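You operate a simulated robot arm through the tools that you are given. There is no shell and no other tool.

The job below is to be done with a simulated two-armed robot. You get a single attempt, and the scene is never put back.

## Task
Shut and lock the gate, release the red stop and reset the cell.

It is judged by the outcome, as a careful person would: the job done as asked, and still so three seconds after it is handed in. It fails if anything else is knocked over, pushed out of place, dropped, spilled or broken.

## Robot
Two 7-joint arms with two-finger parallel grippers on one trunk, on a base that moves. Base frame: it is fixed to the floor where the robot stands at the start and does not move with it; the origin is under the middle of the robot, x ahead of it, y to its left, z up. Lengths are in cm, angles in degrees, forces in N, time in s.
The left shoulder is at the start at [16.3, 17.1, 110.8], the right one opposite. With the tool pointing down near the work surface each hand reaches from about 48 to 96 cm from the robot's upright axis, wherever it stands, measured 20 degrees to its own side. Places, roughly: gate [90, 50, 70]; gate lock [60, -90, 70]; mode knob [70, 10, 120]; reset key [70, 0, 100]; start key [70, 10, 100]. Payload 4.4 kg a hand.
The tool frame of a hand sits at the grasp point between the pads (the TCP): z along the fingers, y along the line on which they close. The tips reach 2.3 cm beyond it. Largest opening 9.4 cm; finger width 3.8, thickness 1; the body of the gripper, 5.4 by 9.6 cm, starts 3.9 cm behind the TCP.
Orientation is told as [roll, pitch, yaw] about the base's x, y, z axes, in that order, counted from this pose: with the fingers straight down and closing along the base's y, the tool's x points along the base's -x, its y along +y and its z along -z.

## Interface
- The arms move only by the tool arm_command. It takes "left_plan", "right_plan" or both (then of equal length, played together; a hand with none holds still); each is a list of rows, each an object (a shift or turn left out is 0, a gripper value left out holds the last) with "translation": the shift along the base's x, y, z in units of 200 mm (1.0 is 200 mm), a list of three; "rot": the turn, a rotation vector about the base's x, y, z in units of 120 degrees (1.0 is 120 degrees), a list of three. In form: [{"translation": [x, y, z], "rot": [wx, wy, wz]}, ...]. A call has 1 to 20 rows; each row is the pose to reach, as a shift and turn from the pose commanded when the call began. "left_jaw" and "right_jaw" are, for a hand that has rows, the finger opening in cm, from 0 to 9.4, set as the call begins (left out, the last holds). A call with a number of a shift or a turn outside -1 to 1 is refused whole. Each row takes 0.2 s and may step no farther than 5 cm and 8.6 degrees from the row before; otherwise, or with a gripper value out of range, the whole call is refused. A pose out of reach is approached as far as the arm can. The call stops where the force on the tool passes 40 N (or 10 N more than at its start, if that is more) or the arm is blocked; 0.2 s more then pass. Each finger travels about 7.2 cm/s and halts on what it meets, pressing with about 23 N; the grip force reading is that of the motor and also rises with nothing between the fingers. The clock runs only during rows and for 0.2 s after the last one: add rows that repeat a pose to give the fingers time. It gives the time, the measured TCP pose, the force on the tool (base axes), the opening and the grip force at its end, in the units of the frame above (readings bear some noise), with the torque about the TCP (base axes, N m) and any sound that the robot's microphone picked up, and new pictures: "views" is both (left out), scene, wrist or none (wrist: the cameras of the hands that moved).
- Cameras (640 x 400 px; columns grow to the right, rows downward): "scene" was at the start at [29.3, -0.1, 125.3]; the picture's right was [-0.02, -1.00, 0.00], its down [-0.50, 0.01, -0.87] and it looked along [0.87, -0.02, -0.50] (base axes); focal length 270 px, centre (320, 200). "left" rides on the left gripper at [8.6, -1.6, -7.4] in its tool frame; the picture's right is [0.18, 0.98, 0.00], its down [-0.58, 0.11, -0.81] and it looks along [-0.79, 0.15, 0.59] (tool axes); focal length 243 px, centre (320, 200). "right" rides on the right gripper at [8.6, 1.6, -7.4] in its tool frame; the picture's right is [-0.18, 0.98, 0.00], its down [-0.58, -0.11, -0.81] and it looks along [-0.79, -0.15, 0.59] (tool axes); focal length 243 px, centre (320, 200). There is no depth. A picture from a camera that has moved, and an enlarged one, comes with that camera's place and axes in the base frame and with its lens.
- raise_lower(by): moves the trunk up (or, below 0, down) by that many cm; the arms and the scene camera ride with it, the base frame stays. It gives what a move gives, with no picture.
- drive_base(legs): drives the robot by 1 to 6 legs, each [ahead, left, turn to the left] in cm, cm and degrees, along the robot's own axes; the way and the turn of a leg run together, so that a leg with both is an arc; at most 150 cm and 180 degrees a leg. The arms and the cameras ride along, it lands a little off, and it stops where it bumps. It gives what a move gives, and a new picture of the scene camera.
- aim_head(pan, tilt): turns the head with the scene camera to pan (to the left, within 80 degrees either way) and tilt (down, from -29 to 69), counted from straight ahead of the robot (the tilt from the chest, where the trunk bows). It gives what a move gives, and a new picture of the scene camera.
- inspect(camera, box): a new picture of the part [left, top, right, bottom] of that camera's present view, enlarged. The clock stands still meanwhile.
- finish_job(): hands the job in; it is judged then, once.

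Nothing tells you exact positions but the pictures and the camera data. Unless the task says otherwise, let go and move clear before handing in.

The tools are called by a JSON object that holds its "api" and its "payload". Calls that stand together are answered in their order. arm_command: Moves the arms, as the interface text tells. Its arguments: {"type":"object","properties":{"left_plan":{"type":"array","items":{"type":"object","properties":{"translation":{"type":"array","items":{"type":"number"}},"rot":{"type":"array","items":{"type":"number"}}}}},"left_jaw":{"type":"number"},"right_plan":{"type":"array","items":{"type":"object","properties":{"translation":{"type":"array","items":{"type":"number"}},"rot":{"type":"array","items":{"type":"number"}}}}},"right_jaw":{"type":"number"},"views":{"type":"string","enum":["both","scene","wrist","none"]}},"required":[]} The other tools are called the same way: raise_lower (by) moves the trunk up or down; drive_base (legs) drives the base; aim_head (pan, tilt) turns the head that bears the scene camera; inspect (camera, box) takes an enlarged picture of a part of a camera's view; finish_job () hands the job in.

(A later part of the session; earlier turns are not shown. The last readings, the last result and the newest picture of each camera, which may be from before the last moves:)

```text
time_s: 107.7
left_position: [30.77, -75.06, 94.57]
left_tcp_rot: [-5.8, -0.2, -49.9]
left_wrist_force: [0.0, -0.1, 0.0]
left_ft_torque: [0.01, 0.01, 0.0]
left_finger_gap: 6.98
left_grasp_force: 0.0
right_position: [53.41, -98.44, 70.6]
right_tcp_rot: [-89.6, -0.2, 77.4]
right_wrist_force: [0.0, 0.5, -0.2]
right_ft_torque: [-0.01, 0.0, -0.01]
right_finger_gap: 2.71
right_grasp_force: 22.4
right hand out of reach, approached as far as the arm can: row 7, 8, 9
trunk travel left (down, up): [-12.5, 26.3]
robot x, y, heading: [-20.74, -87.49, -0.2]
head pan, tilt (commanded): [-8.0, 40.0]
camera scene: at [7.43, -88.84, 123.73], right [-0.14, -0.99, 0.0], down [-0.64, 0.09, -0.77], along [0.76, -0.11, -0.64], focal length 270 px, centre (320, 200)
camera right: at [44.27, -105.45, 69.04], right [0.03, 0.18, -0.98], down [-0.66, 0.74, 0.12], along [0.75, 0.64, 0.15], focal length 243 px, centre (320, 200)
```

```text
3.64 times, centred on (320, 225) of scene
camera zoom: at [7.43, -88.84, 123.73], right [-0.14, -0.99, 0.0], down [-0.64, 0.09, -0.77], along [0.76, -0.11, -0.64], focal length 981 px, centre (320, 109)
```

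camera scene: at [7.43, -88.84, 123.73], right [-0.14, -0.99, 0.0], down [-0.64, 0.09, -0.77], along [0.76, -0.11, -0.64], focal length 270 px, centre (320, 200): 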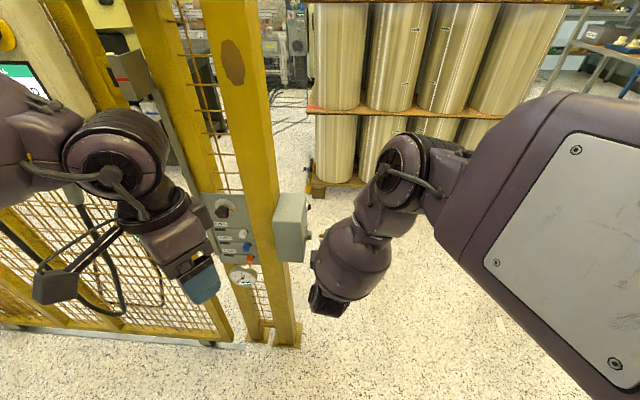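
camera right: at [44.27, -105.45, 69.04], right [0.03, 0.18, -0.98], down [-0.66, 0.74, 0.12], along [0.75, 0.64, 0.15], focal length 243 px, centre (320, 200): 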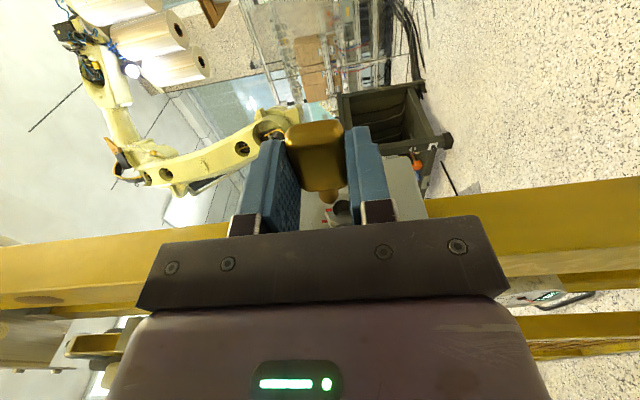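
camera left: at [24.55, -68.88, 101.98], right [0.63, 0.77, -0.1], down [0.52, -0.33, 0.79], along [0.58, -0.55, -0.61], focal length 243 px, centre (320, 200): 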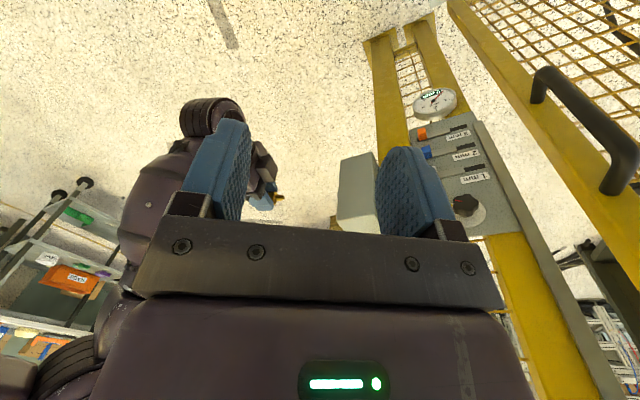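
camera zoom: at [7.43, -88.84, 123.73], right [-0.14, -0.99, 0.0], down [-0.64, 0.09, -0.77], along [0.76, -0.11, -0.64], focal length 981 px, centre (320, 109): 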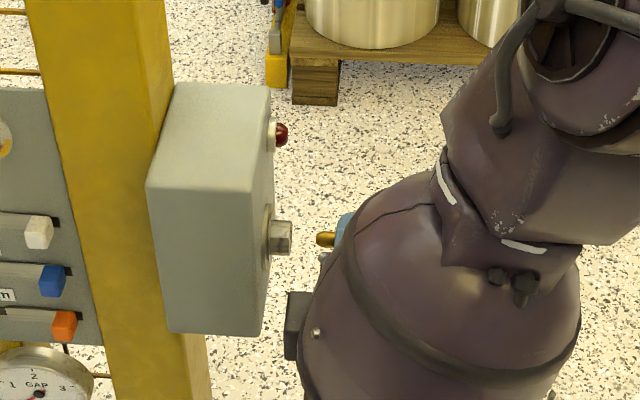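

Now both the scene and right wrist cameras see the shank tip and the socket hole. I zoom in hard on both to get the offsets.

{"api": "inspect", "payload": {"camera": "right", "box": [300, 170, 390, 226]}}

{"api": "inspect", "payload": {"camera": "scene", "box": [298, 215, 338, 240]}}

{"api": "inspect", "payload": {"camera": "left", "box": [310, 170, 350, 195]}}

```text
7.11 times, centred on (345, 198) of right
camera zoom: at [44.27, -105.45, 69.04], right [0.03, 0.18, -0.98], down [-0.66, 0.74, 0.12], along [0.75, 0.64, 0.15], focal length 1725 px, centre (142, 214)
```

zoom: 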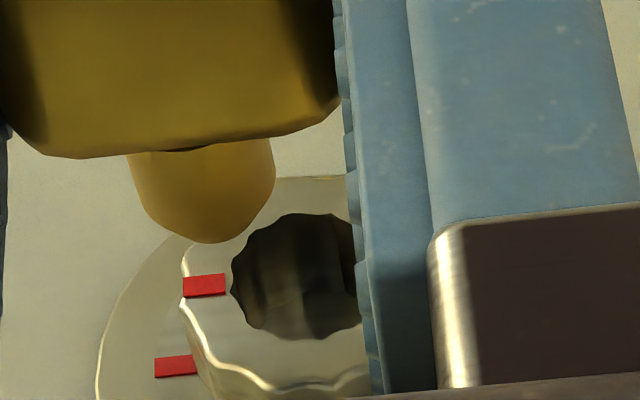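

```text
16.00 times, centred on (318, 228) of scene
camera zoom: at [7.43, -88.84, 123.73], right [-0.14, -0.99, 0.0], down [-0.64, 0.09, -0.77], along [0.76, -0.11, -0.64], focal length 4315 px, centre (352, -240)
```

zoom: 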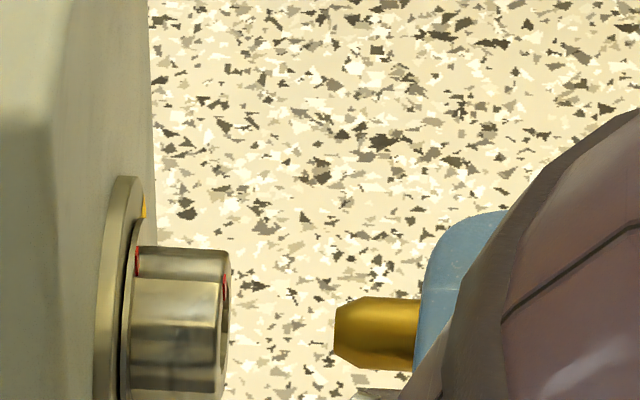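

```text
16.00 times, centred on (330, 182) of left
camera zoom: at [24.52, -68.93, 102.04], right [0.63, 0.77, -0.1], down [0.52, -0.32, 0.79], along [0.58, -0.55, -0.6], focal length 3882 px, centre (160, 480)
```

zoom: 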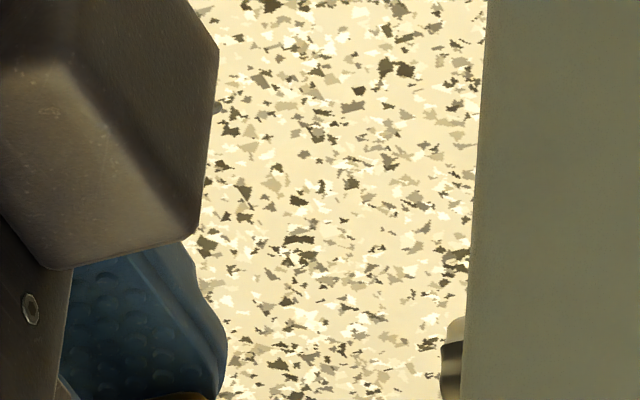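

{"api": "inspect", "payload": {"camera": "scene", "box": [298, 224, 338, 249]}}

```text
16.00 times, centred on (318, 236) of scene
camera zoom: at [7.43, -88.84, 123.73], right [-0.14, -0.99, 0.0], down [-0.64, 0.09, -0.77], along [0.76, -0.11, -0.64], focal length 4315 px, centre (352, -384)
```

zoom: 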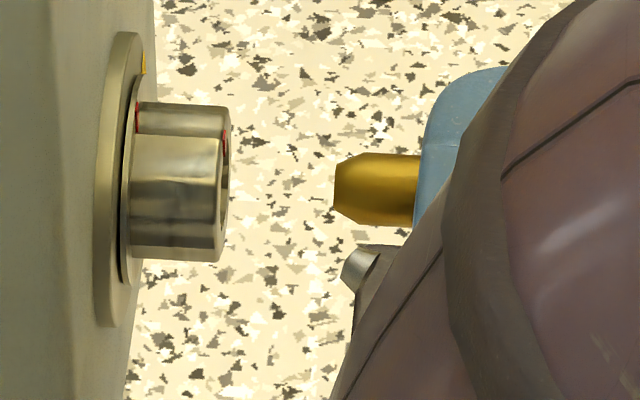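

The needed correction works out to about 6.6 mm forward and 5.5 mm down; the tip is 1.8 cm from the mouth. I make that shift and re-check.

{"api": "arm_command", "payload": {"right_plan": [{"translation": [0.011, -0.0024, -0.009]}, {"translation": [0.022, -0.0048, -0.018]}, {"translation": [0.0322, -0.0072, -0.0275]}, {"translation": [0.0322, -0.0072, -0.0275]}], "views": "none"}}

{"api": "inspect", "payload": {"camera": "right", "box": [300, 170, 390, 226]}}

{"api": "inspect", "payload": {"camera": "scene", "box": [298, 224, 338, 249]}}

```text
time_s: 108.7
left_position: [30.81, -74.85, 94.62]
left_tcp_rot: [-5.9, -0.1, -50.0]
left_wrist_force: [-1.0, 0.4, -0.2]
left_ft_torque: [0.03, 0.01, 0.05]
left_finger_gap: 7.0
left_grasp_force: 0.1
right_position: [53.85, -98.1, 70.59]
right_tcp_rot: [-89.7, -0.1, 77.7]
right_wrist_force: [-0.9, 0.5, -0.8]
right_ft_torque: [0.04, 0.02, -0.04]
right_finger_gap: 2.73
right_grasp_force: 23.1
right hand out of reach, approached as far as the arm can: row 1, 2, 3, 4
trunk travel left (down, up): [-12.5, 26.3]
robot x, y, heading: [-21.4, -87.74, -0.3]
head pan, tilt (commanded): [-8.0, 40.0]
```

```text
7.11 times, centred on (345, 198) of right
camera zoom: at [44.82, -105.03, 68.88], right [0.03, 0.18, -0.98], down [-0.66, 0.74, 0.12], along [0.75, 0.65, 0.15], focal length 1725 px, centre (142, 214)
```

zoom: 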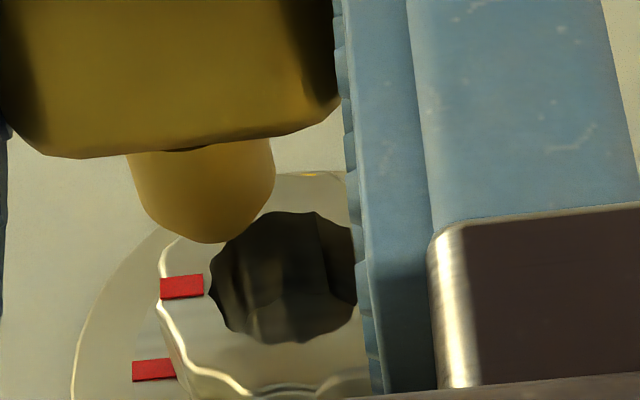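

```text
16.00 times, centred on (318, 236) of scene
camera zoom: at [7.43, -88.85, 123.72], right [-0.14, -0.99, 0.0], down [-0.64, 0.09, -0.77], along [0.76, -0.11, -0.64], focal length 4315 px, centre (352, -384)
```

zoom: 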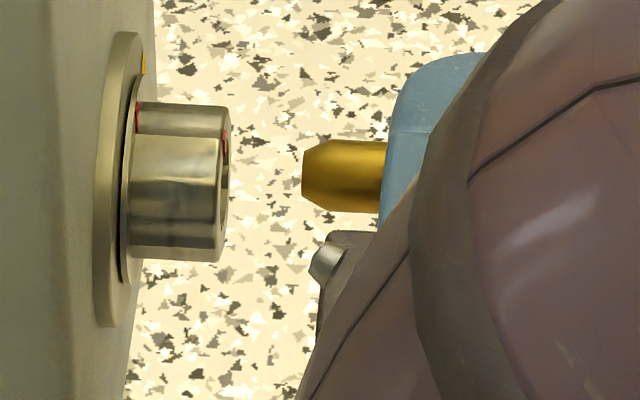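

The arm is pinned at a joint limit here, so I move the base 10 cm to the right to give it freedom, then come back to the socket with the hand.

{"api": "drive_base", "payload": {"legs": [[0, -10, 0]]}}

{"api": "inspect", "payload": {"camera": "right", "box": [260, 100, 420, 230]}}

```text
time_s: 110.2
left_position: [30.7, -85.03, 94.52]
left_tcp_rot: [-5.8, -0.2, -49.8]
left_wrist_force: [0.1, 0.7, -0.5]
left_ft_torque: [0.03, -0.01, 0.03]
left_finger_gap: 7.0
left_grasp_force: 0.0
right_position: [53.94, -108.06, 70.52]
right_tcp_rot: [-89.7, -0.2, 77.9]
right_wrist_force: [-0.3, 0.3, 0.3]
right_ft_torque: [0.01, 0.02, 0.02]
right_finger_gap: 2.69
right_grasp_force: 22.9
trunk travel left (down, up): [-12.5, 26.3]
robot x, y, heading: [-20.94, -97.1, -0.1]
head pan, tilt (commanded): [-8.0, 40.0]
camera scene: at [7.41, -98.87, 123.72], right [-0.14, -0.99, 0.0], down [-0.64, 0.09, -0.77], along [0.76, -0.11, -0.64], focal length 270 px, centre (320, 200)
```

scene: 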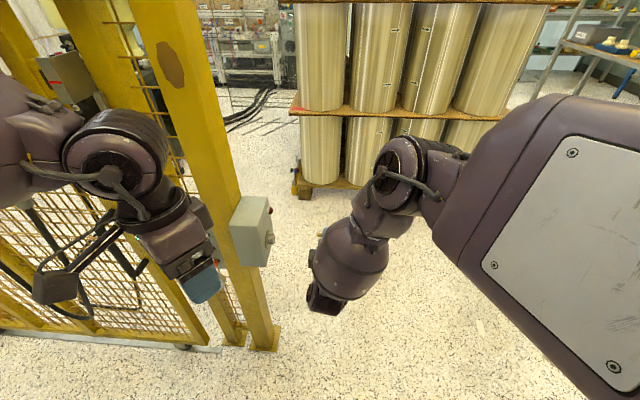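

```text
3.08 times, centred on (340, 165) of right
camera zoom: at [44.81, -114.99, 68.88], right [0.03, 0.18, -0.98], down [-0.66, 0.74, 0.12], along [0.75, 0.65, 0.15], focal length 746 px, centre (258, 308)
```

zoom: 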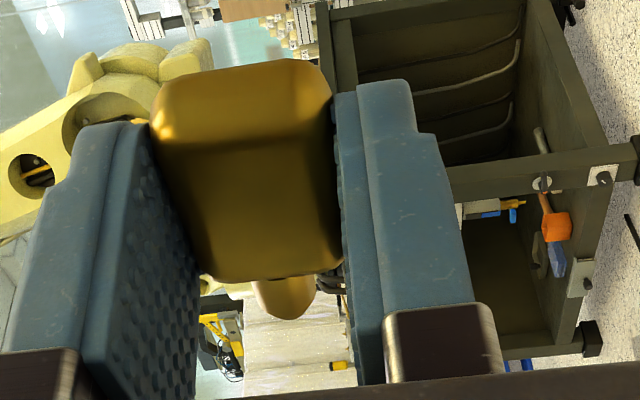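

Key still secure. I move the right hand back toward the socket (stopping ~2.5 cm short) and shift the left hand out of the way.

{"api": "arm_command", "payload": {"right_plan": [{"translation": [0, 0.02, -0.003]}, {"translation": [0, 0.07, -0.006]}, {"translation": [0, 0.13, -0.01]}, {"translation": [0, 0.19, -0.014]}, {"translation": [0, 0.25, -0.018]}, {"translation": [0, 0.31, -0.021]}, {"translation": [0, 0.37, -0.023]}, {"translation": [0, 0.415, -0.0235]}, {"translation": [0, 0.435, -0.0235]}, {"translation": [0, 0.44, -0.0235]}], "left_plan": [{"translation": [0, 0.06, 0]}, {"translation": [0, 0.12, 0]}, {"translation": [0, 0.18, 0]}, {"translation": [0, 0.24, 0]}, {"translation": [0, 0.3, 0]}, {"translation": [0, 0.36, 0]}, {"translation": [0, 0.42, 0]}, {"translation": [0, 0.48, 0]}, {"translation": [0, 0.54, 0]}, {"translation": [0, 0.6, 0]}], "views": "none"}}

{"api": "inspect", "payload": {"camera": "right", "box": [300, 170, 390, 226]}}

{"api": "inspect", "payload": {"camera": "scene", "box": [220, 180, 340, 290]}}

```text
time_s: 112.4
left_position: [30.59, -72.86, 94.49]
left_tcp_rot: [-5.9, -0.1, -49.9]
left_wrist_force: [-0.7, 0.4, -0.6]
left_ft_torque: [-0.02, 0.01, 0.04]
left_finger_gap: 7.02
left_grasp_force: 0.0
right_position: [53.83, -99.38, 70.14]
right_tcp_rot: [-89.7, -0.2, 77.7]
right_wrist_force: [-0.1, -0.2, -0.4]
right_ft_torque: [0.02, 0.05, 0.01]
right_finger_gap: 2.72
right_grasp_force: 23.8
trunk travel left (down, up): [-12.5, 26.3]
robot x, y, heading: [-21.31, -97.48, -0.1]
head pan, tilt (commanded): [-8.0, 40.0]
```

```text
7.11 times, centred on (345, 198) of right
camera zoom: at [44.81, -106.34, 68.46], right [0.03, 0.18, -0.98], down [-0.66, 0.74, 0.12], along [0.75, 0.65, 0.15], focal length 1725 px, centre (142, 214)
```

zoom: 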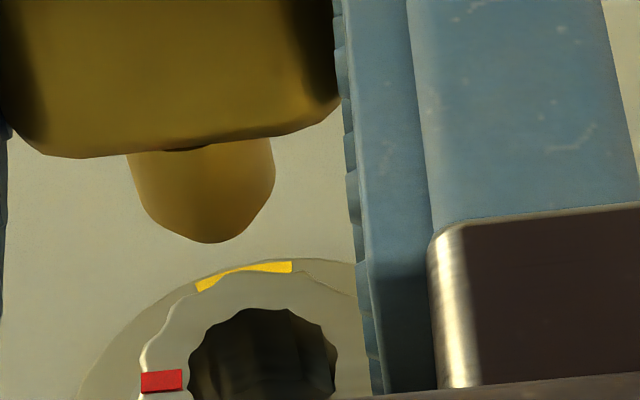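

```text
3.64 times, centred on (280, 235) of scene
camera zoom: at [7.39, -98.83, 123.73], right [-0.14, -0.99, 0.0], down [-0.64, 0.09, -0.77], along [0.76, -0.11, -0.64], focal length 981 px, centre (466, 73)
```

zoom: 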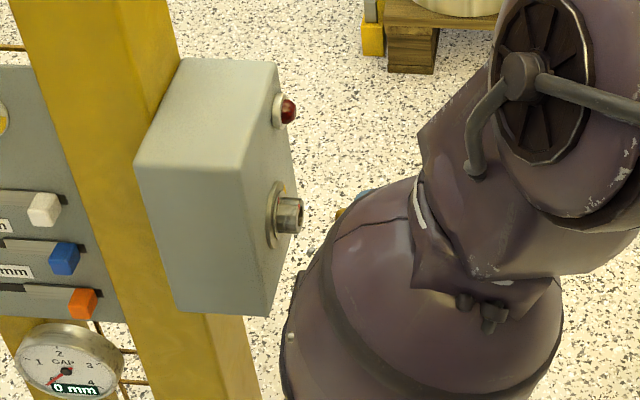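

The hand is free to move here. I zoom the scene camera on the shank tip and socket once more to check the fore-aft alignment.

{"api": "inspect", "payload": {"camera": "scene", "box": [278, 222, 318, 247]}}

```text
16.00 times, centred on (298, 234) of scene
camera zoom: at [7.39, -98.83, 123.73], right [-0.14, -0.99, 0.0], down [-0.64, 0.09, -0.77], along [0.76, -0.11, -0.64], focal length 4315 px, centre (672, -352)
```

zoom: 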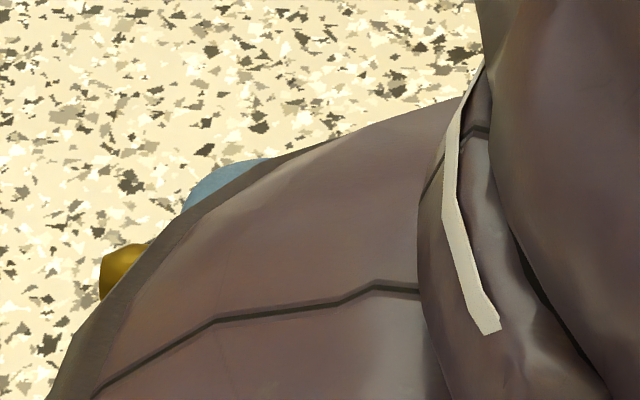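

{"api": "inspect", "payload": {"camera": "scene", "box": [254, 224, 294, 249]}}

```text
16.00 times, centred on (274, 236) of scene
camera zoom: at [7.39, -98.83, 123.73], right [-0.14, -0.99, 0.0], down [-0.64, 0.09, -0.77], along [0.76, -0.11, -0.64], focal length 4315 px, centre (1056, -384)
```

zoom: 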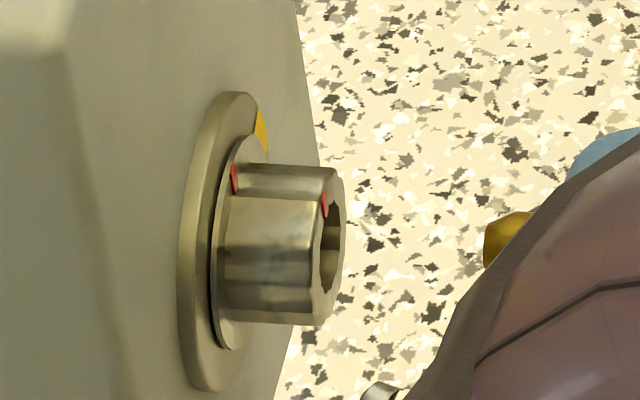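

The tip is within about 1 mm of the socket axis in both views. I advance 2.2 cm along the axis, to just short of the mouth.

{"api": "arm_command", "payload": {"right_plan": [{"translation": [0.003, 0.015, -0.001]}, {"translation": [0.0085, 0.039, -0.002]}, {"translation": [0.014, 0.064, -0.0025]}, {"translation": [0.0195, 0.09, -0.0025]}, {"translation": [0.0234, 0.1075, -0.0025]}, {"translation": [0.0234, 0.1075, -0.0025]}], "views": "none"}}

{"api": "inspect", "payload": {"camera": "right", "box": [300, 170, 390, 226]}}

{"api": "inspect", "payload": {"camera": "scene", "box": [254, 224, 294, 249]}}

```text
time_s: 113.8
left_position: [30.71, -72.95, 94.46]
left_tcp_rot: [-5.9, -0.1, -49.8]
left_wrist_force: [0.4, -0.2, 0.1]
left_ft_torque: [0.04, -0.01, -0.01]
left_finger_gap: 7.02
left_grasp_force: 0.1
right_position: [54.42, -97.17, 70.09]
right_tcp_rot: [-89.7, -0.2, 77.7]
right_wrist_force: [0.5, 0.2, 0.2]
right_ft_torque: [-0.01, -0.02, 0.0]
right_finger_gap: 2.72
right_grasp_force: 22.7
trunk travel left (down, up): [-12.5, 26.3]
robot x, y, heading: [-21.17, -97.65, 0.1]
head pan, tilt (commanded): [-8.0, 40.0]
```

```text
7.11 times, centred on (345, 198) of right
camera zoom: at [45.33, -104.08, 68.48], right [0.03, 0.18, -0.98], down [-0.66, 0.74, 0.12], along [0.75, 0.65, 0.15], focal length 1725 px, centre (142, 214)
```

zoom: 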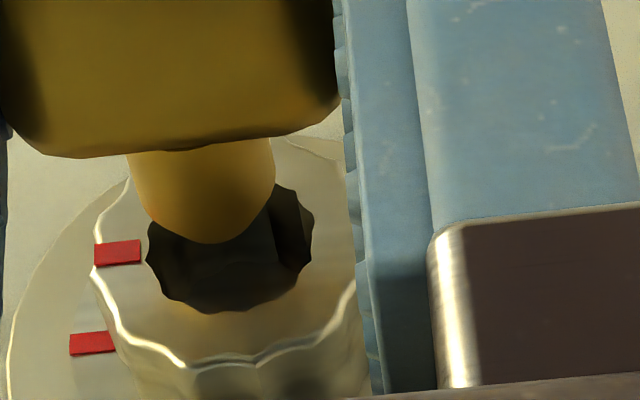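

```text
16.00 times, centred on (274, 236) of scene
camera zoom: at [7.41, -98.84, 123.72], right [-0.14, -0.99, 0.0], down [-0.64, 0.09, -0.77], along [0.76, -0.11, -0.64], focal length 4315 px, centre (1056, -384)
```

zoom: 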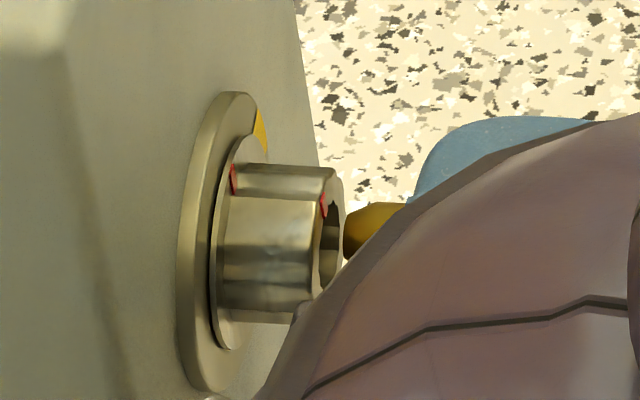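

Nearly in: the views suggest the shank is about 1.5 mm too far forward. I correct that and push in slowly, watching the force.

{"api": "arm_command", "payload": {"right_plan": [{"translation": [-0.0075, 0.0016, -0.0015]}, {"translation": [-0.0075, 0.0016, -0.0015]}, {"translation": [-0.0054, 0.0114, -0.0015]}, {"translation": [-0.0033, 0.0212, -0.0015]}, {"translation": [-0.0012, 0.031, -0.0015]}, {"translation": [0.0009, 0.0408, -0.0015]}, {"translation": [0.003, 0.0505, -0.0015]}], "views": "none"}}

{"api": "inspect", "payload": {"camera": "right", "box": [300, 170, 390, 226]}}

{"api": "inspect", "payload": {"camera": "scene", "box": [254, 224, 294, 249]}}

```text
time_s: 115.4
left_position: [30.72, -72.83, 94.4]
left_tcp_rot: [-5.9, -0.2, -49.8]
left_wrist_force: [1.1, -0.2, 0.0]
left_ft_torque: [-0.02, -0.03, 0.01]
left_finger_gap: 7.01
left_grasp_force: 0.1
right_position: [54.34, -96.16, 69.95]
right_tcp_rot: [-89.7, -0.2, 77.6]
right_wrist_force: [0.5, 0.0, -0.3]
right_ft_torque: [-0.01, 0.01, -0.04]
right_finger_gap: 2.7
right_grasp_force: 23.0
trunk travel left (down, up): [-12.5, 26.3]
robot x, y, heading: [-21.34, -97.53, -0.3]
head pan, tilt (commanded): [-8.0, 40.0]
```

```text
7.11 times, centred on (345, 198) of right
camera zoom: at [45.28, -103.07, 68.31], right [0.03, 0.18, -0.98], down [-0.66, 0.74, 0.12], along [0.75, 0.65, 0.15], focal length 1725 px, centre (142, 214)
```

zoom: 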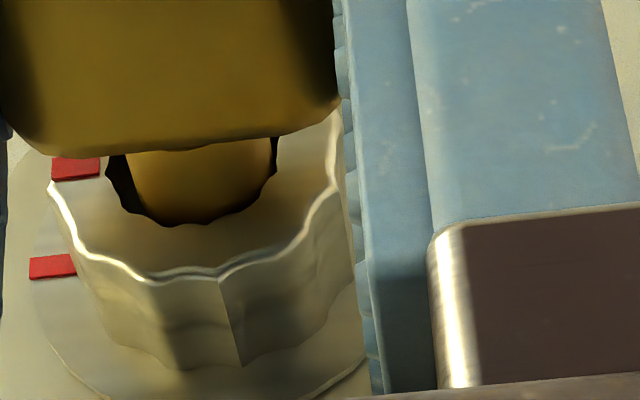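

```text
16.00 times, centred on (274, 236) of scene
camera zoom: at [7.41, -98.84, 123.73], right [-0.14, -0.99, 0.0], down [-0.64, 0.09, -0.77], along [0.76, -0.11, -0.64], focal length 4315 px, centre (1056, -384)
```

zoom: 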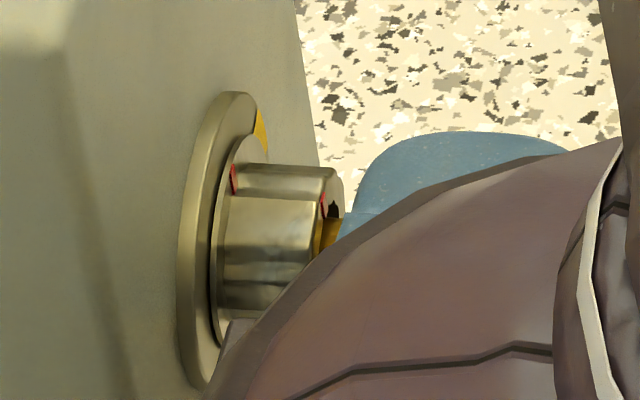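

The shank is entering the hole with no force. I nudge up by under 1 mm and push the rest of the way in.

{"api": "arm_command", "payload": {"right_plan": [{"translation": [0.0, 0.0, 0.0035]}, {"translation": [0.0021, 0.0098, 0.0035]}, {"translation": [0.0043, 0.0195, 0.0035]}, {"translation": [0.0064, 0.0293, 0.0035]}, {"translation": [0.0085, 0.039, 0.0035]}], "views": "none"}}

{"api": "inspect", "payload": {"camera": "right", "box": [300, 170, 390, 226]}}

{"api": "inspect", "payload": {"camera": "scene", "box": [254, 224, 294, 249]}}

```text
time_s: 116.6
left_position: [30.69, -72.83, 94.35]
left_tcp_rot: [-5.9, -0.1, -49.8]
left_wrist_force: [0.2, -0.5, -0.1]
left_ft_torque: [0.02, 0.02, -0.03]
left_finger_gap: 7.0
left_grasp_force: 0.1
right_position: [54.49, -95.38, 70.0]
right_tcp_rot: [-89.6, -0.1, 77.6]
right_wrist_force: [3.7, -1.9, -2.9]
right_ft_torque: [-0.18, 0.08, -0.07]
right_finger_gap: 2.73
right_grasp_force: 22.7
trunk travel left (down, up): [-12.5, 26.3]
robot x, y, heading: [-21.13, -97.21, -0.3]
head pan, tilt (commanded): [-8.0, 40.0]
```

```text
7.11 times, centred on (345, 198) of right
camera zoom: at [45.51, -102.34, 68.41], right [0.03, 0.18, -0.98], down [-0.66, 0.74, 0.12], along [0.75, 0.65, 0.15], focal length 1725 px, centre (142, 214)
```

zoom: 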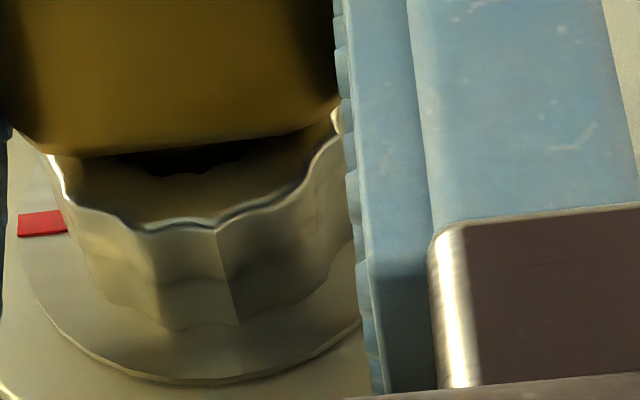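

```text
16.00 times, centred on (274, 236) of scene
camera zoom: at [7.45, -98.84, 123.71], right [-0.14, -0.99, 0.0], down [-0.64, 0.09, -0.77], along [0.76, -0.11, -0.64], focal length 4315 px, centre (1056, -384)
```

zoom: 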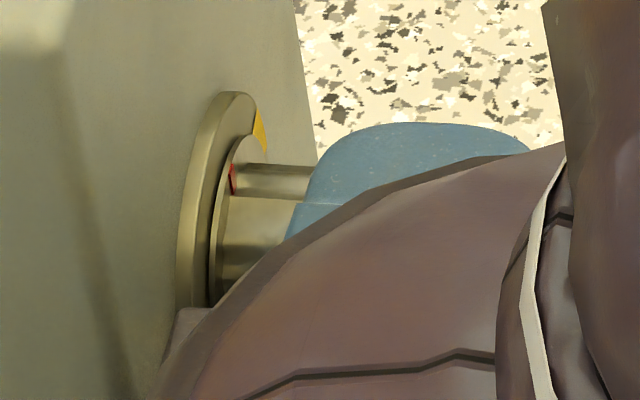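

Light contact only (≈5 N). I ease the alignment half a millimetre and seat the key a bit further.

{"api": "arm_command", "payload": {"right_plan": [{"translation": [0.003, -0.0006, -0.0025]}, {"translation": [0.004, 0.009, -0.0025]}, {"translation": [0.006, 0.0188, -0.0025]}, {"translation": [0.008, 0.0286, -0.0025]}], "views": "none"}}

{"api": "inspect", "payload": {"camera": "right", "box": [260, 100, 420, 230]}}

```text
time_s: 117.6
left_position: [30.7, -72.96, 94.46]
left_tcp_rot: [-5.9, 0.0, -49.8]
left_wrist_force: [-0.3, -0.3, -0.4]
left_ft_torque: [0.0, -0.03, -0.06]
left_finger_gap: 7.01
left_grasp_force: 0.0
right_position: [54.67, -94.88, 69.99]
right_tcp_rot: [-89.6, -0.2, 77.6]
right_wrist_force: [-4.6, -15.6, -3.9]
right_ft_torque: [-0.09, 0.08, -0.3]
right_finger_gap: 2.72
right_grasp_force: 22.8
trunk travel left (down, up): [-12.5, 26.3]
robot x, y, heading: [-21.4, -97.78, -0.0]
head pan, tilt (commanded): [-8.0, 40.0]
```

```text
3.08 times, centred on (340, 165) of right
camera zoom: at [45.69, -101.89, 68.41], right [0.03, 0.18, -0.98], down [-0.66, 0.74, 0.12], along [0.75, 0.65, 0.15], focal length 746 px, centre (258, 308)
```

zoom: 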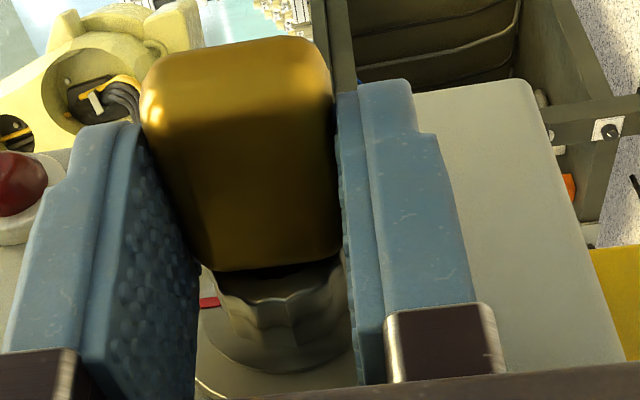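

The key is seated (about 16 N of axial push). I ease off slightly and turn it clockwise about the socket axis, first 48°.

{"api": "arm_command", "payload": {"right_plan": [{"translation": [-0.0016, -0.0073, 0]}, {"translation": [-0.0012, -0.0074, 0.00758], "rot": [0.01074, 0.04884, 0]}, {"translation": [0.0, -0.0076, 0.01507], "rot": [0.02147, 0.09767, 0]}, {"translation": [0.0019, -0.0081, 0.0224], "rot": [0.03221, 0.14651, 0]}, {"translation": [0.0045, -0.0087, 0.02949], "rot": [0.04294, 0.19534, 0]}, {"translation": [0.0079, -0.0094, 0.03625], "rot": [0.05368, 0.24418, 0]}, {"translation": [0.0119, -0.0103, 0.04262], "rot": [0.06441, 0.29301, 0]}, {"translation": [0.0166, -0.0113, 0.04851], "rot": [0.07515, 0.34185, 0]}, {"translation": [0.0218, -0.0125, 0.05387], "rot": [0.08588, 0.39068, 0]}], "views": "both"}}

{"api": "inspect", "payload": {"camera": "right", "box": [240, 80, 440, 230]}}

{"api": "inspect", "payload": {"camera": "scene", "box": [240, 200, 320, 260]}}

```text
time_s: 119.2
left_position: [30.36, -72.94, 94.62]
left_tcp_rot: [-5.6, -0.2, -49.9]
left_wrist_force: [-0.6, -0.6, 0.0]
left_ft_torque: [0.0, 0.03, 0.01]
left_finger_gap: 6.98
left_grasp_force: 0.0
right_position: [54.38, -94.51, 70.88]
right_tcp_rot: [-54.1, 0.1, 78.3]
right_wrist_force: [-17.2, -4.7, 7.1]
right_ft_torque: [-1.42, -3.35, 1.09]
right_finger_gap: 3.47
right_grasp_force: 23.1
trunk travel left (down, up): [-12.5, 26.3]
robot x, y, heading: [-21.4, -97.7, -0.2]
head pan, tilt (commanded): [-8.0, 40.0]
stopped in row 8 (right hand): the force on the tool passed its limit at 43 N (the readings are from after the stop); the commanded pose is now the measured one
camera scene: at [7.04, -98.84, 123.85], right [-0.14, -0.99, 0.0], down [-0.63, 0.09, -0.77], along [0.76, -0.11, -0.64], focal length 270 px, centre (320, 200)
camera right: at [45.8, -101.78, 74.01], right [-0.53, 0.29, -0.8], down [-0.46, 0.69, 0.56], along [0.72, 0.66, -0.23], focal length 243 px, centre (320, 200)
```

scene: 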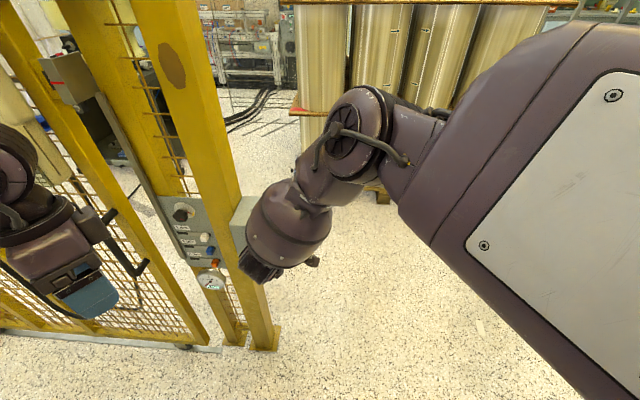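
right: 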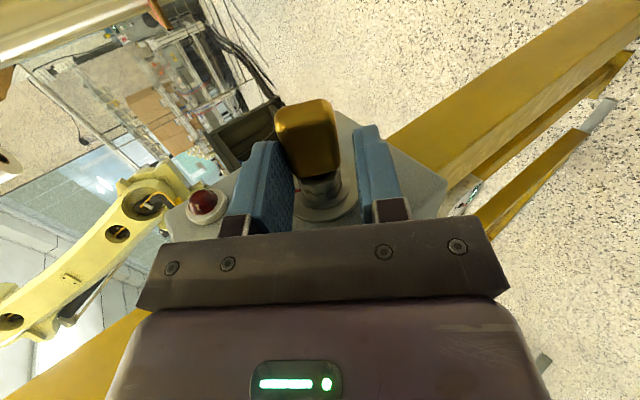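

```text
2.67 times, centred on (340, 155) of right
camera zoom: at [45.8, -101.78, 74.01], right [-0.53, 0.29, -0.8], down [-0.46, 0.69, 0.56], along [0.72, 0.66, -0.23], focal length 647 px, centre (267, 320)
```

zoom: 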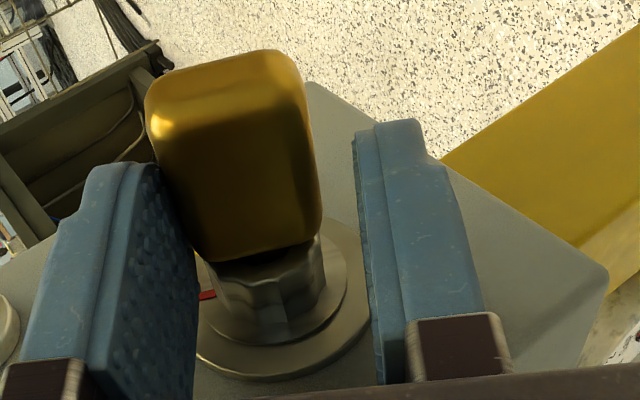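

```text
6.67 times, centred on (280, 230) of scene
camera zoom: at [7.04, -98.84, 123.85], right [-0.14, -0.99, 0.0], down [-0.63, 0.09, -0.77], along [0.76, -0.11, -0.64], focal length 1798 px, centre (587, 0)
```

zoom: 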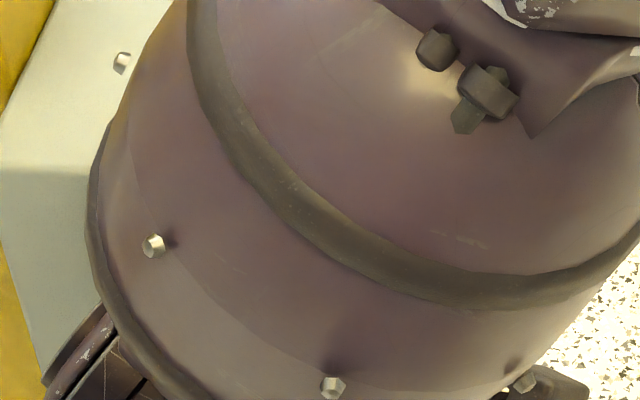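

The socket has turned about 40°, but my fingertips had crept forward and were pinching the socket body too, which tripped the force limit. I open slightly to release and look at how the key sits.

{"api": "arm_command", "payload": {"right_plan": [{"translation": [0, 0, 0]}, {"translation": [0, 0, 0]}, {"translation": [0, 0, 0]}], "right_jaw": 4.6, "views": "wrist"}}

{"api": "inspect", "payload": {"camera": "right", "box": [240, 80, 440, 230]}}

```text
time_s: 120.0
left_position: [30.51, -72.82, 94.48]
left_tcp_rot: [-5.9, -0.2, -49.8]
left_wrist_force: [-0.4, 0.0, 0.0]
left_ft_torque: [-0.01, -0.02, 0.01]
left_finger_gap: 7.01
left_grasp_force: 0.1
right_position: [54.26, -94.52, 70.71]
right_tcp_rot: [-53.7, -0.1, 78.3]
right_wrist_force: [-15.4, 4.0, 4.1]
right_ft_torque: [0.02, -0.5, 0.5]
right_finger_gap: 4.61
right_grasp_force: 0.0
trunk travel left (down, up): [-12.5, 26.3]
robot x, y, heading: [-21.15, -97.86, 0.0]
head pan, tilt (commanded): [-8.0, 40.0]
camera right: at [45.8, -101.65, 73.74], right [-0.53, 0.3, -0.79], down [-0.46, 0.69, 0.56], along [0.71, 0.66, -0.23], focal length 243 px, centre (320, 200)
```

right: 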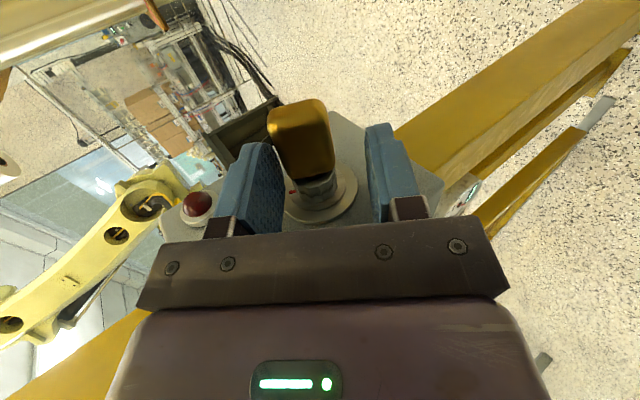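

```text
2.67 times, centred on (340, 155) of right
camera zoom: at [45.8, -101.65, 73.74], right [-0.53, 0.3, -0.79], down [-0.46, 0.69, 0.56], along [0.71, 0.66, -0.23], focal length 647 px, centre (267, 320)
```

zoom: 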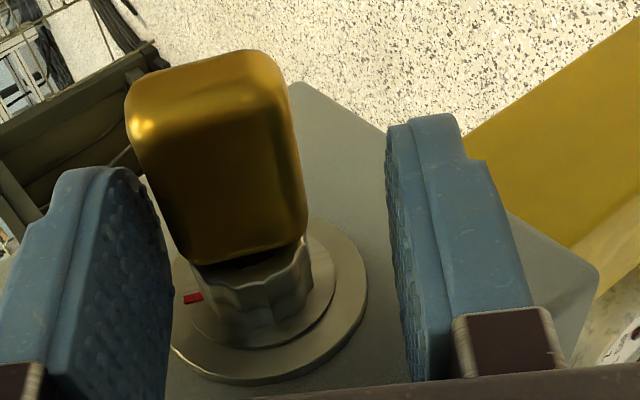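

The key stays in the socket, but the tool still feels 15 N. I back the hand off about 1 cm along the socket axis and see how the force changes.

{"api": "arm_command", "payload": {"right_plan": [{"translation": [-0.004, -0.0, 0.0]}, {"translation": [-0.008, -0.015, 0.0]}, {"translation": [-0.012, -0.03, 0.0]}, {"translation": [-0.016, -0.045, 0.0]}], "views": "none"}}

{"api": "inspect", "payload": {"camera": "right", "box": [240, 80, 440, 230]}}

```text
time_s: 121.0
left_position: [30.52, -72.81, 94.42]
left_tcp_rot: [-5.9, -0.1, -49.9]
left_wrist_force: [0.1, 0.2, -0.4]
left_ft_torque: [-0.01, -0.02, 0.05]
left_finger_gap: 7.01
left_grasp_force: 0.1
right_position: [54.09, -95.6, 70.71]
right_tcp_rot: [-53.9, 0.1, 78.1]
right_wrist_force: [-6.7, 4.8, 0.4]
right_ft_torque: [-0.15, -0.26, 0.26]
right_finger_gap: 4.62
right_grasp_force: 0.0
trunk travel left (down, up): [-12.5, 26.3]
robot x, y, heading: [-21.46, -98.03, -0.3]
head pan, tilt (commanded): [-8.0, 40.0]
```

```text
2.67 times, centred on (340, 155) of right
camera zoom: at [45.54, -102.76, 73.72], right [-0.53, 0.3, -0.79], down [-0.45, 0.69, 0.56], along [0.72, 0.66, -0.23], focal length 647 px, centre (267, 320)
```

zoom: 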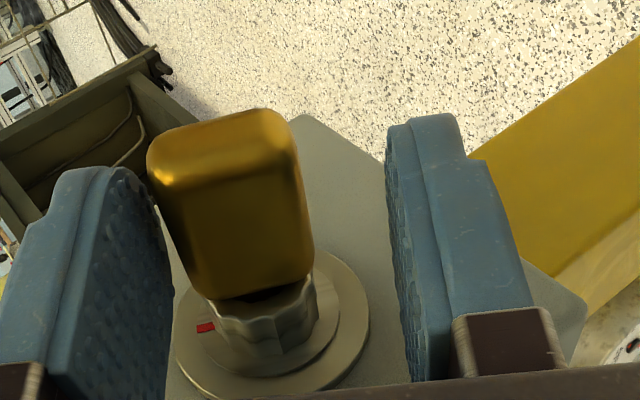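

By geometry the hand is off-centre on the key by about 7 mm each way. I re-centre on the key axis, keeping the fingers clear of the socket body.

{"api": "arm_command", "payload": {"right_plan": [{"translation": [0.012, -0.0026, 0.0023]}, {"translation": [0.024, -0.0053, 0.0046]}, {"translation": [0.036, -0.0079, 0.0069]}, {"translation": [0.0478, -0.0105, 0.0092]}, {"translation": [0.0478, -0.0105, 0.0092]}], "views": "none"}}

{"api": "inspect", "payload": {"camera": "right", "box": [240, 80, 440, 230]}}

```text
time_s: 121.7
left_position: [30.52, -73.0, 94.56]
left_tcp_rot: [-5.8, -0.3, -49.8]
left_wrist_force: [-0.4, -0.6, -0.2]
left_ft_torque: [0.03, 0.0, 0.0]
left_finger_gap: 6.99
left_grasp_force: 0.1
right_position: [54.06, -95.48, 70.43]
right_tcp_rot: [-53.3, 0.3, 78.5]
right_wrist_force: [-9.6, 0.9, 2.8]
right_ft_torque: [0.11, -0.39, 0.52]
right_finger_gap: 4.62
right_grasp_force: 0.7
trunk travel left (down, up): [-12.5, 26.3]
robot x, y, heading: [-21.51, -97.65, -0.0]
head pan, tilt (commanded): [-8.0, 40.0]
stopped in row 3 (right hand): the force on the tool passed its limit at 44 N (the readings are from after the stop); the commanded pose is now the measured one
```

```text
2.67 times, centred on (340, 155) of right
camera zoom: at [45.61, -102.69, 73.64], right [-0.54, 0.3, -0.79], down [-0.45, 0.69, 0.57], along [0.71, 0.66, -0.24], focal length 647 px, centre (267, 320)
```

zoom: 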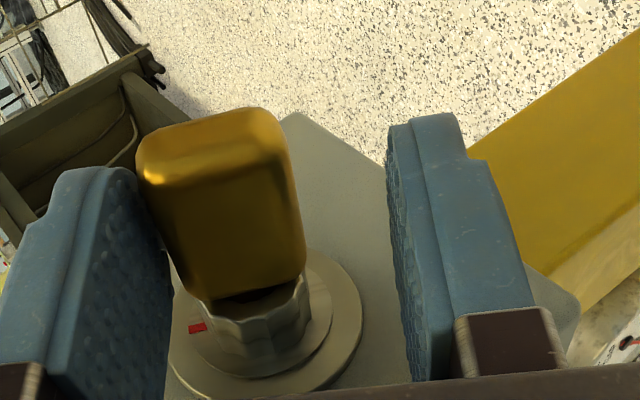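

The key lags the hand, so the upper finger's edge is catching on it. I open the fingers wider to free it, then re-centre on the key axis.

{"api": "arm_command", "payload": {"right_plan": [{"translation": [0, 0, 0]}, {"translation": [0, 0, 0]}, {"translation": [0, 0, 0]}], "right_jaw": 6.4, "views": "none"}}

{"api": "inspect", "payload": {"camera": "right", "box": [220, 60, 460, 230]}}

```text
time_s: 122.5
left_position: [30.31, -72.9, 94.5]
left_tcp_rot: [-5.8, -0.2, -49.8]
left_wrist_force: [0.6, 0.9, 0.1]
left_ft_torque: [-0.02, 0.0, -0.01]
left_finger_gap: 7.01
left_grasp_force: 0.0
right_position: [54.09, -95.47, 70.59]
right_tcp_rot: [-53.3, 0.2, 78.4]
right_wrist_force: [-18.4, 1.8, 5.5]
right_ft_torque: [0.18, -0.66, 0.81]
right_finger_gap: 6.4
right_grasp_force: 0.0
trunk travel left (down, up): [-12.5, 26.3]
robot x, y, heading: [-21.56, -97.52, 0.1]
head pan, tilt (commanded): [-8.0, 40.0]
```

```text
2.35 times, centred on (340, 145) of right
camera zoom: at [45.61, -102.69, 73.63], right [-0.54, 0.3, -0.79], down [-0.45, 0.69, 0.57], along [0.71, 0.66, -0.24], focal length 571 px, centre (273, 329)
```

zoom: 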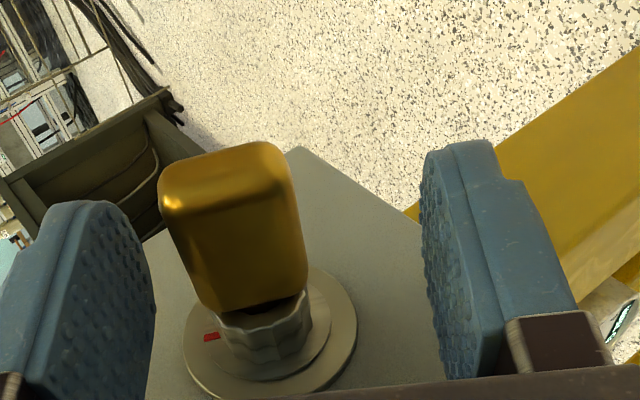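

The load persists even with the fingers open, so the gripper itself must be touching something else. I look from the left-hand camera.

{"api": "inspect", "payload": {"camera": "left", "box": [160, 80, 400, 220]}}

{"api": "inspect", "payload": {"camera": "right", "box": [0, 0, 640, 400]}}

{"api": "inspect", "payload": {"camera": "scene", "box": [200, 150, 360, 300]}}

```text
2.67 times, centred on (280, 150) of left
camera zoom: at [24.14, -66.88, 102.0], right [0.63, 0.77, -0.1], down [0.52, -0.32, 0.79], along [0.58, -0.55, -0.6], focal length 647 px, centre (427, 333)
```

zoom: 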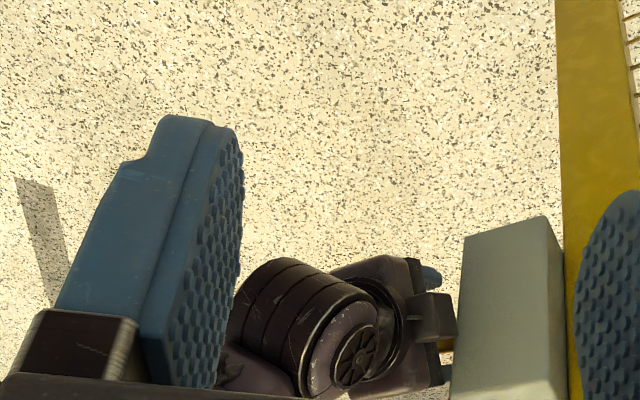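

```text
1.00 times, centred on (320, 200) of right (not enlarged: the box is as wide or as high as the picture)
camera zoom: at [45.61, -102.69, 73.63], right [-0.54, 0.3, -0.79], down [-0.45, 0.69, 0.57], along [0.71, 0.66, -0.24], focal length 243 px, centre (320, 200)
```

zoom: 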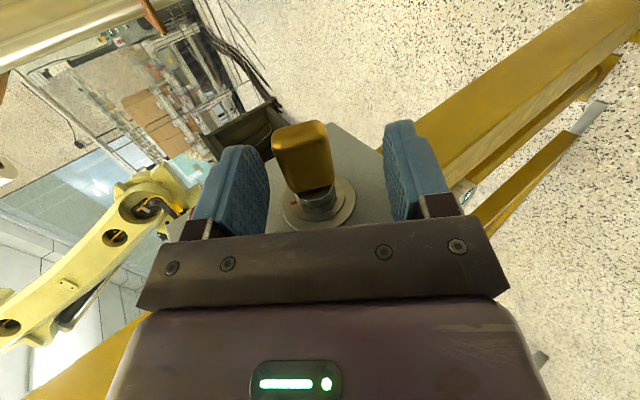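

```text
2.67 times, centred on (280, 225) of scene
camera zoom: at [7.11, -98.82, 123.77], right [-0.14, -0.99, 0.0], down [-0.64, 0.09, -0.77], along [0.76, -0.11, -0.64], focal length 719 px, centre (427, 133)
```

zoom: 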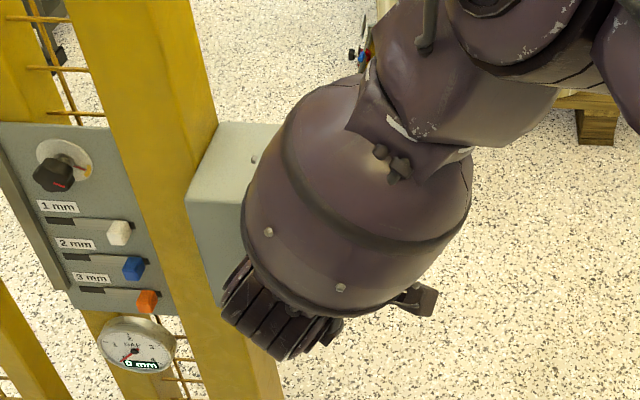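

The left view shows a block on the gripper's lower finger carriage touching the lock box's front-right edge. I move the hand about 1.2 cm further out along the axis, so it clears the edge, before re-centring.

{"api": "arm_command", "payload": {"right_plan": [{"translation": [-0.01, -0.01, 0.0]}, {"translation": [-0.014, -0.03, 0.0]}, {"translation": [-0.018, -0.05, 0.0]}, {"translation": [-0.02, -0.062, 0.0]}], "views": "none"}}

{"api": "arm_command", "payload": {"right_plan": [{"translation": [0.012, -0.0026, 0.0023]}, {"translation": [0.024, -0.0053, 0.0046]}, {"translation": [0.036, -0.0079, 0.0069]}, {"translation": [0.048, -0.0105, 0.0092]}, {"translation": [0.062, -0.0135, 0.0092]}], "views": "none"}}

{"api": "inspect", "payload": {"camera": "right", "box": [220, 60, 460, 230]}}

{"api": "inspect", "payload": {"camera": "left", "box": [220, 130, 380, 230]}}

```text
time_s: 123.5
left_position: [30.58, -73.01, 94.52]
left_tcp_rot: [-5.8, -0.1, -49.8]
left_wrist_force: [-0.3, 0.3, -0.9]
left_ft_torque: [0.01, -0.01, 0.03]
left_finger_gap: 7.0
left_grasp_force: 0.0
right_position: [53.86, -96.82, 70.34]
right_tcp_rot: [-53.5, 0.2, 78.2]
right_wrist_force: [0.4, -0.6, -0.8]
right_ft_torque: [-0.01, -0.02, -0.02]
right_finger_gap: 6.4
right_grasp_force: 0.1
trunk travel left (down, up): [-12.5, 26.3]
robot x, y, heading: [-21.39, -97.7, -0.3]
head pan, tilt (commanded): [-8.0, 40.0]
```

```text
time_s: 124.7
left_position: [30.55, -72.93, 94.5]
left_tcp_rot: [-5.9, -0.1, -49.8]
left_wrist_force: [-0.2, 0.3, -0.8]
left_ft_torque: [0.0, -0.03, -0.03]
left_finger_gap: 6.98
left_grasp_force: 0.0
right_position: [54.99, -97.02, 70.6]
right_tcp_rot: [-53.4, 0.2, 78.4]
right_wrist_force: [0.3, -0.2, 0.6]
right_ft_torque: [0.02, 0.01, -0.01]
right_finger_gap: 6.39
right_grasp_force: 0.1
trunk travel left (down, up): [-12.5, 26.3]
robot x, y, heading: [-21.41, -97.64, -0.1]
head pan, tilt (commanded): [-8.0, 40.0]
```

```text
2.35 times, centred on (340, 145) of right
camera zoom: at [46.6, -104.22, 73.75], right [-0.54, 0.3, -0.79], down [-0.45, 0.69, 0.57], along [0.71, 0.66, -0.24], focal length 571 px, centre (273, 329)
```

zoom: 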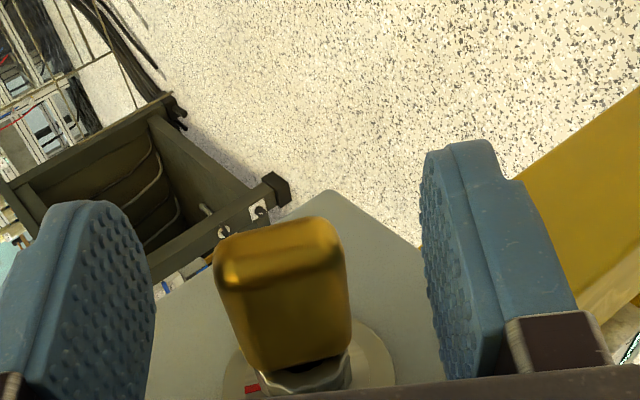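

```text
4.00 times, centred on (300, 180) of left
camera zoom: at [24.29, -66.9, 101.93], right [0.63, 0.77, -0.1], down [0.52, -0.32, 0.79], along [0.58, -0.55, -0.6], focal length 970 px, centre (400, 280)
```

zoom: 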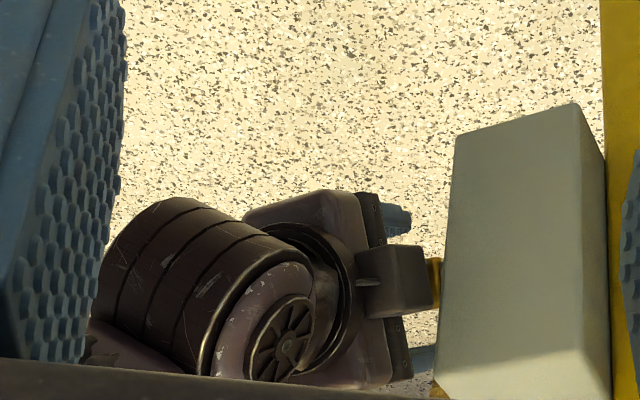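

The key and socket have both turned about 27°, so the lock does turn. I match the hand's angle to the key, centre on it further out along the bow, and re-grip.

{"api": "arm_command", "payload": {"right_plan": [{"translation": [-0.01, -0.001, 0.0], "rot": [-0.0076, -0.0346, 0]}, {"translation": [-0.0215, -0.0025, 0.0], "rot": [-0.0152, -0.0692, 0]}, {"translation": [-0.0215, -0.0025, 0.0], "rot": [-0.0152, -0.0692, 0]}], "right_jaw": 5.0, "views": "none"}}

{"api": "inspect", "payload": {"camera": "right", "box": [220, 60, 460, 230]}}

```text
time_s: 125.5
left_position: [30.56, -72.95, 94.49]
left_tcp_rot: [-6.0, -0.1, -49.8]
left_wrist_force: [-0.7, 0.1, -0.2]
left_ft_torque: [0.04, 0.01, 0.0]
left_finger_gap: 7.03
left_grasp_force: 0.1
right_position: [54.58, -97.11, 70.64]
right_tcp_rot: [-61.9, 0.3, 78.3]
right_wrist_force: [0.1, 0.2, -0.9]
right_ft_torque: [-0.01, 0.03, 0.01]
right_finger_gap: 5.01
right_grasp_force: 0.0
trunk travel left (down, up): [-12.5, 26.3]
robot x, y, heading: [-21.68, -97.4, -0.1]
head pan, tilt (commanded): [-8.0, 40.0]
```

```text
2.35 times, centred on (340, 145) of right
camera zoom: at [45.76, -104.23, 72.68], right [-0.42, 0.27, -0.87], down [-0.53, 0.71, 0.47], along [0.74, 0.66, -0.15], focal length 571 px, centre (273, 329)
```

zoom: 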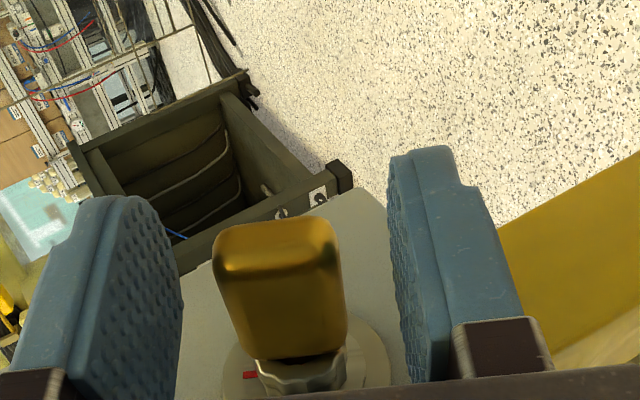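

The bow is centred and parallel between the pads. I close on it.

{"api": "arm_command", "payload": {"right_plan": [{"translation": [0, 0, 0]}, {"translation": [0, 0, 0]}, {"translation": [0, 0, 0]}, {"translation": [0, 0, 0]}], "right_jaw": 0.5, "views": "none"}}

{"api": "inspect", "payload": {"camera": "right", "box": [220, 60, 460, 230]}}

```text
time_s: 126.5
left_position: [30.57, -72.93, 94.45]
left_tcp_rot: [-5.9, -0.1, -49.8]
left_wrist_force: [1.4, 0.1, 0.2]
left_ft_torque: [-0.04, -0.01, 0.03]
left_finger_gap: 7.01
left_grasp_force: 0.1
right_position: [54.77, -97.09, 70.46]
right_tcp_rot: [-61.9, 0.3, 78.3]
right_wrist_force: [1.5, -0.4, 1.0]
right_ft_torque: [0.22, -0.12, -0.16]
right_finger_gap: 2.72
right_grasp_force: 23.4
trunk travel left (down, up): [-12.5, 26.3]
robot x, y, heading: [-21.33, -97.52, -0.1]
head pan, tilt (commanded): [-8.0, 40.0]
```

```text
2.35 times, centred on (340, 145) of right
camera zoom: at [45.78, -104.21, 72.7], right [-0.42, 0.27, -0.87], down [-0.53, 0.71, 0.47], along [0.74, 0.66, -0.15], focal length 571 px, centre (273, 329)
```

zoom: 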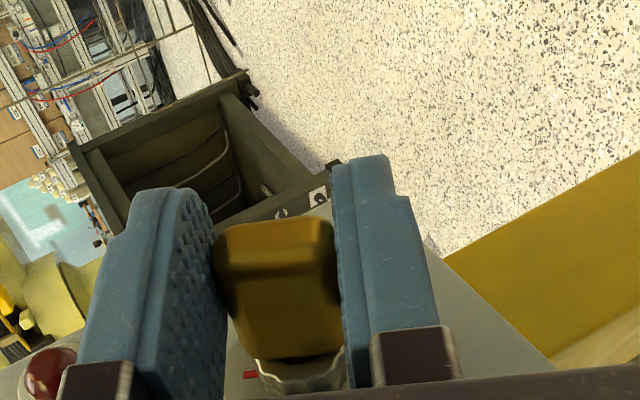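

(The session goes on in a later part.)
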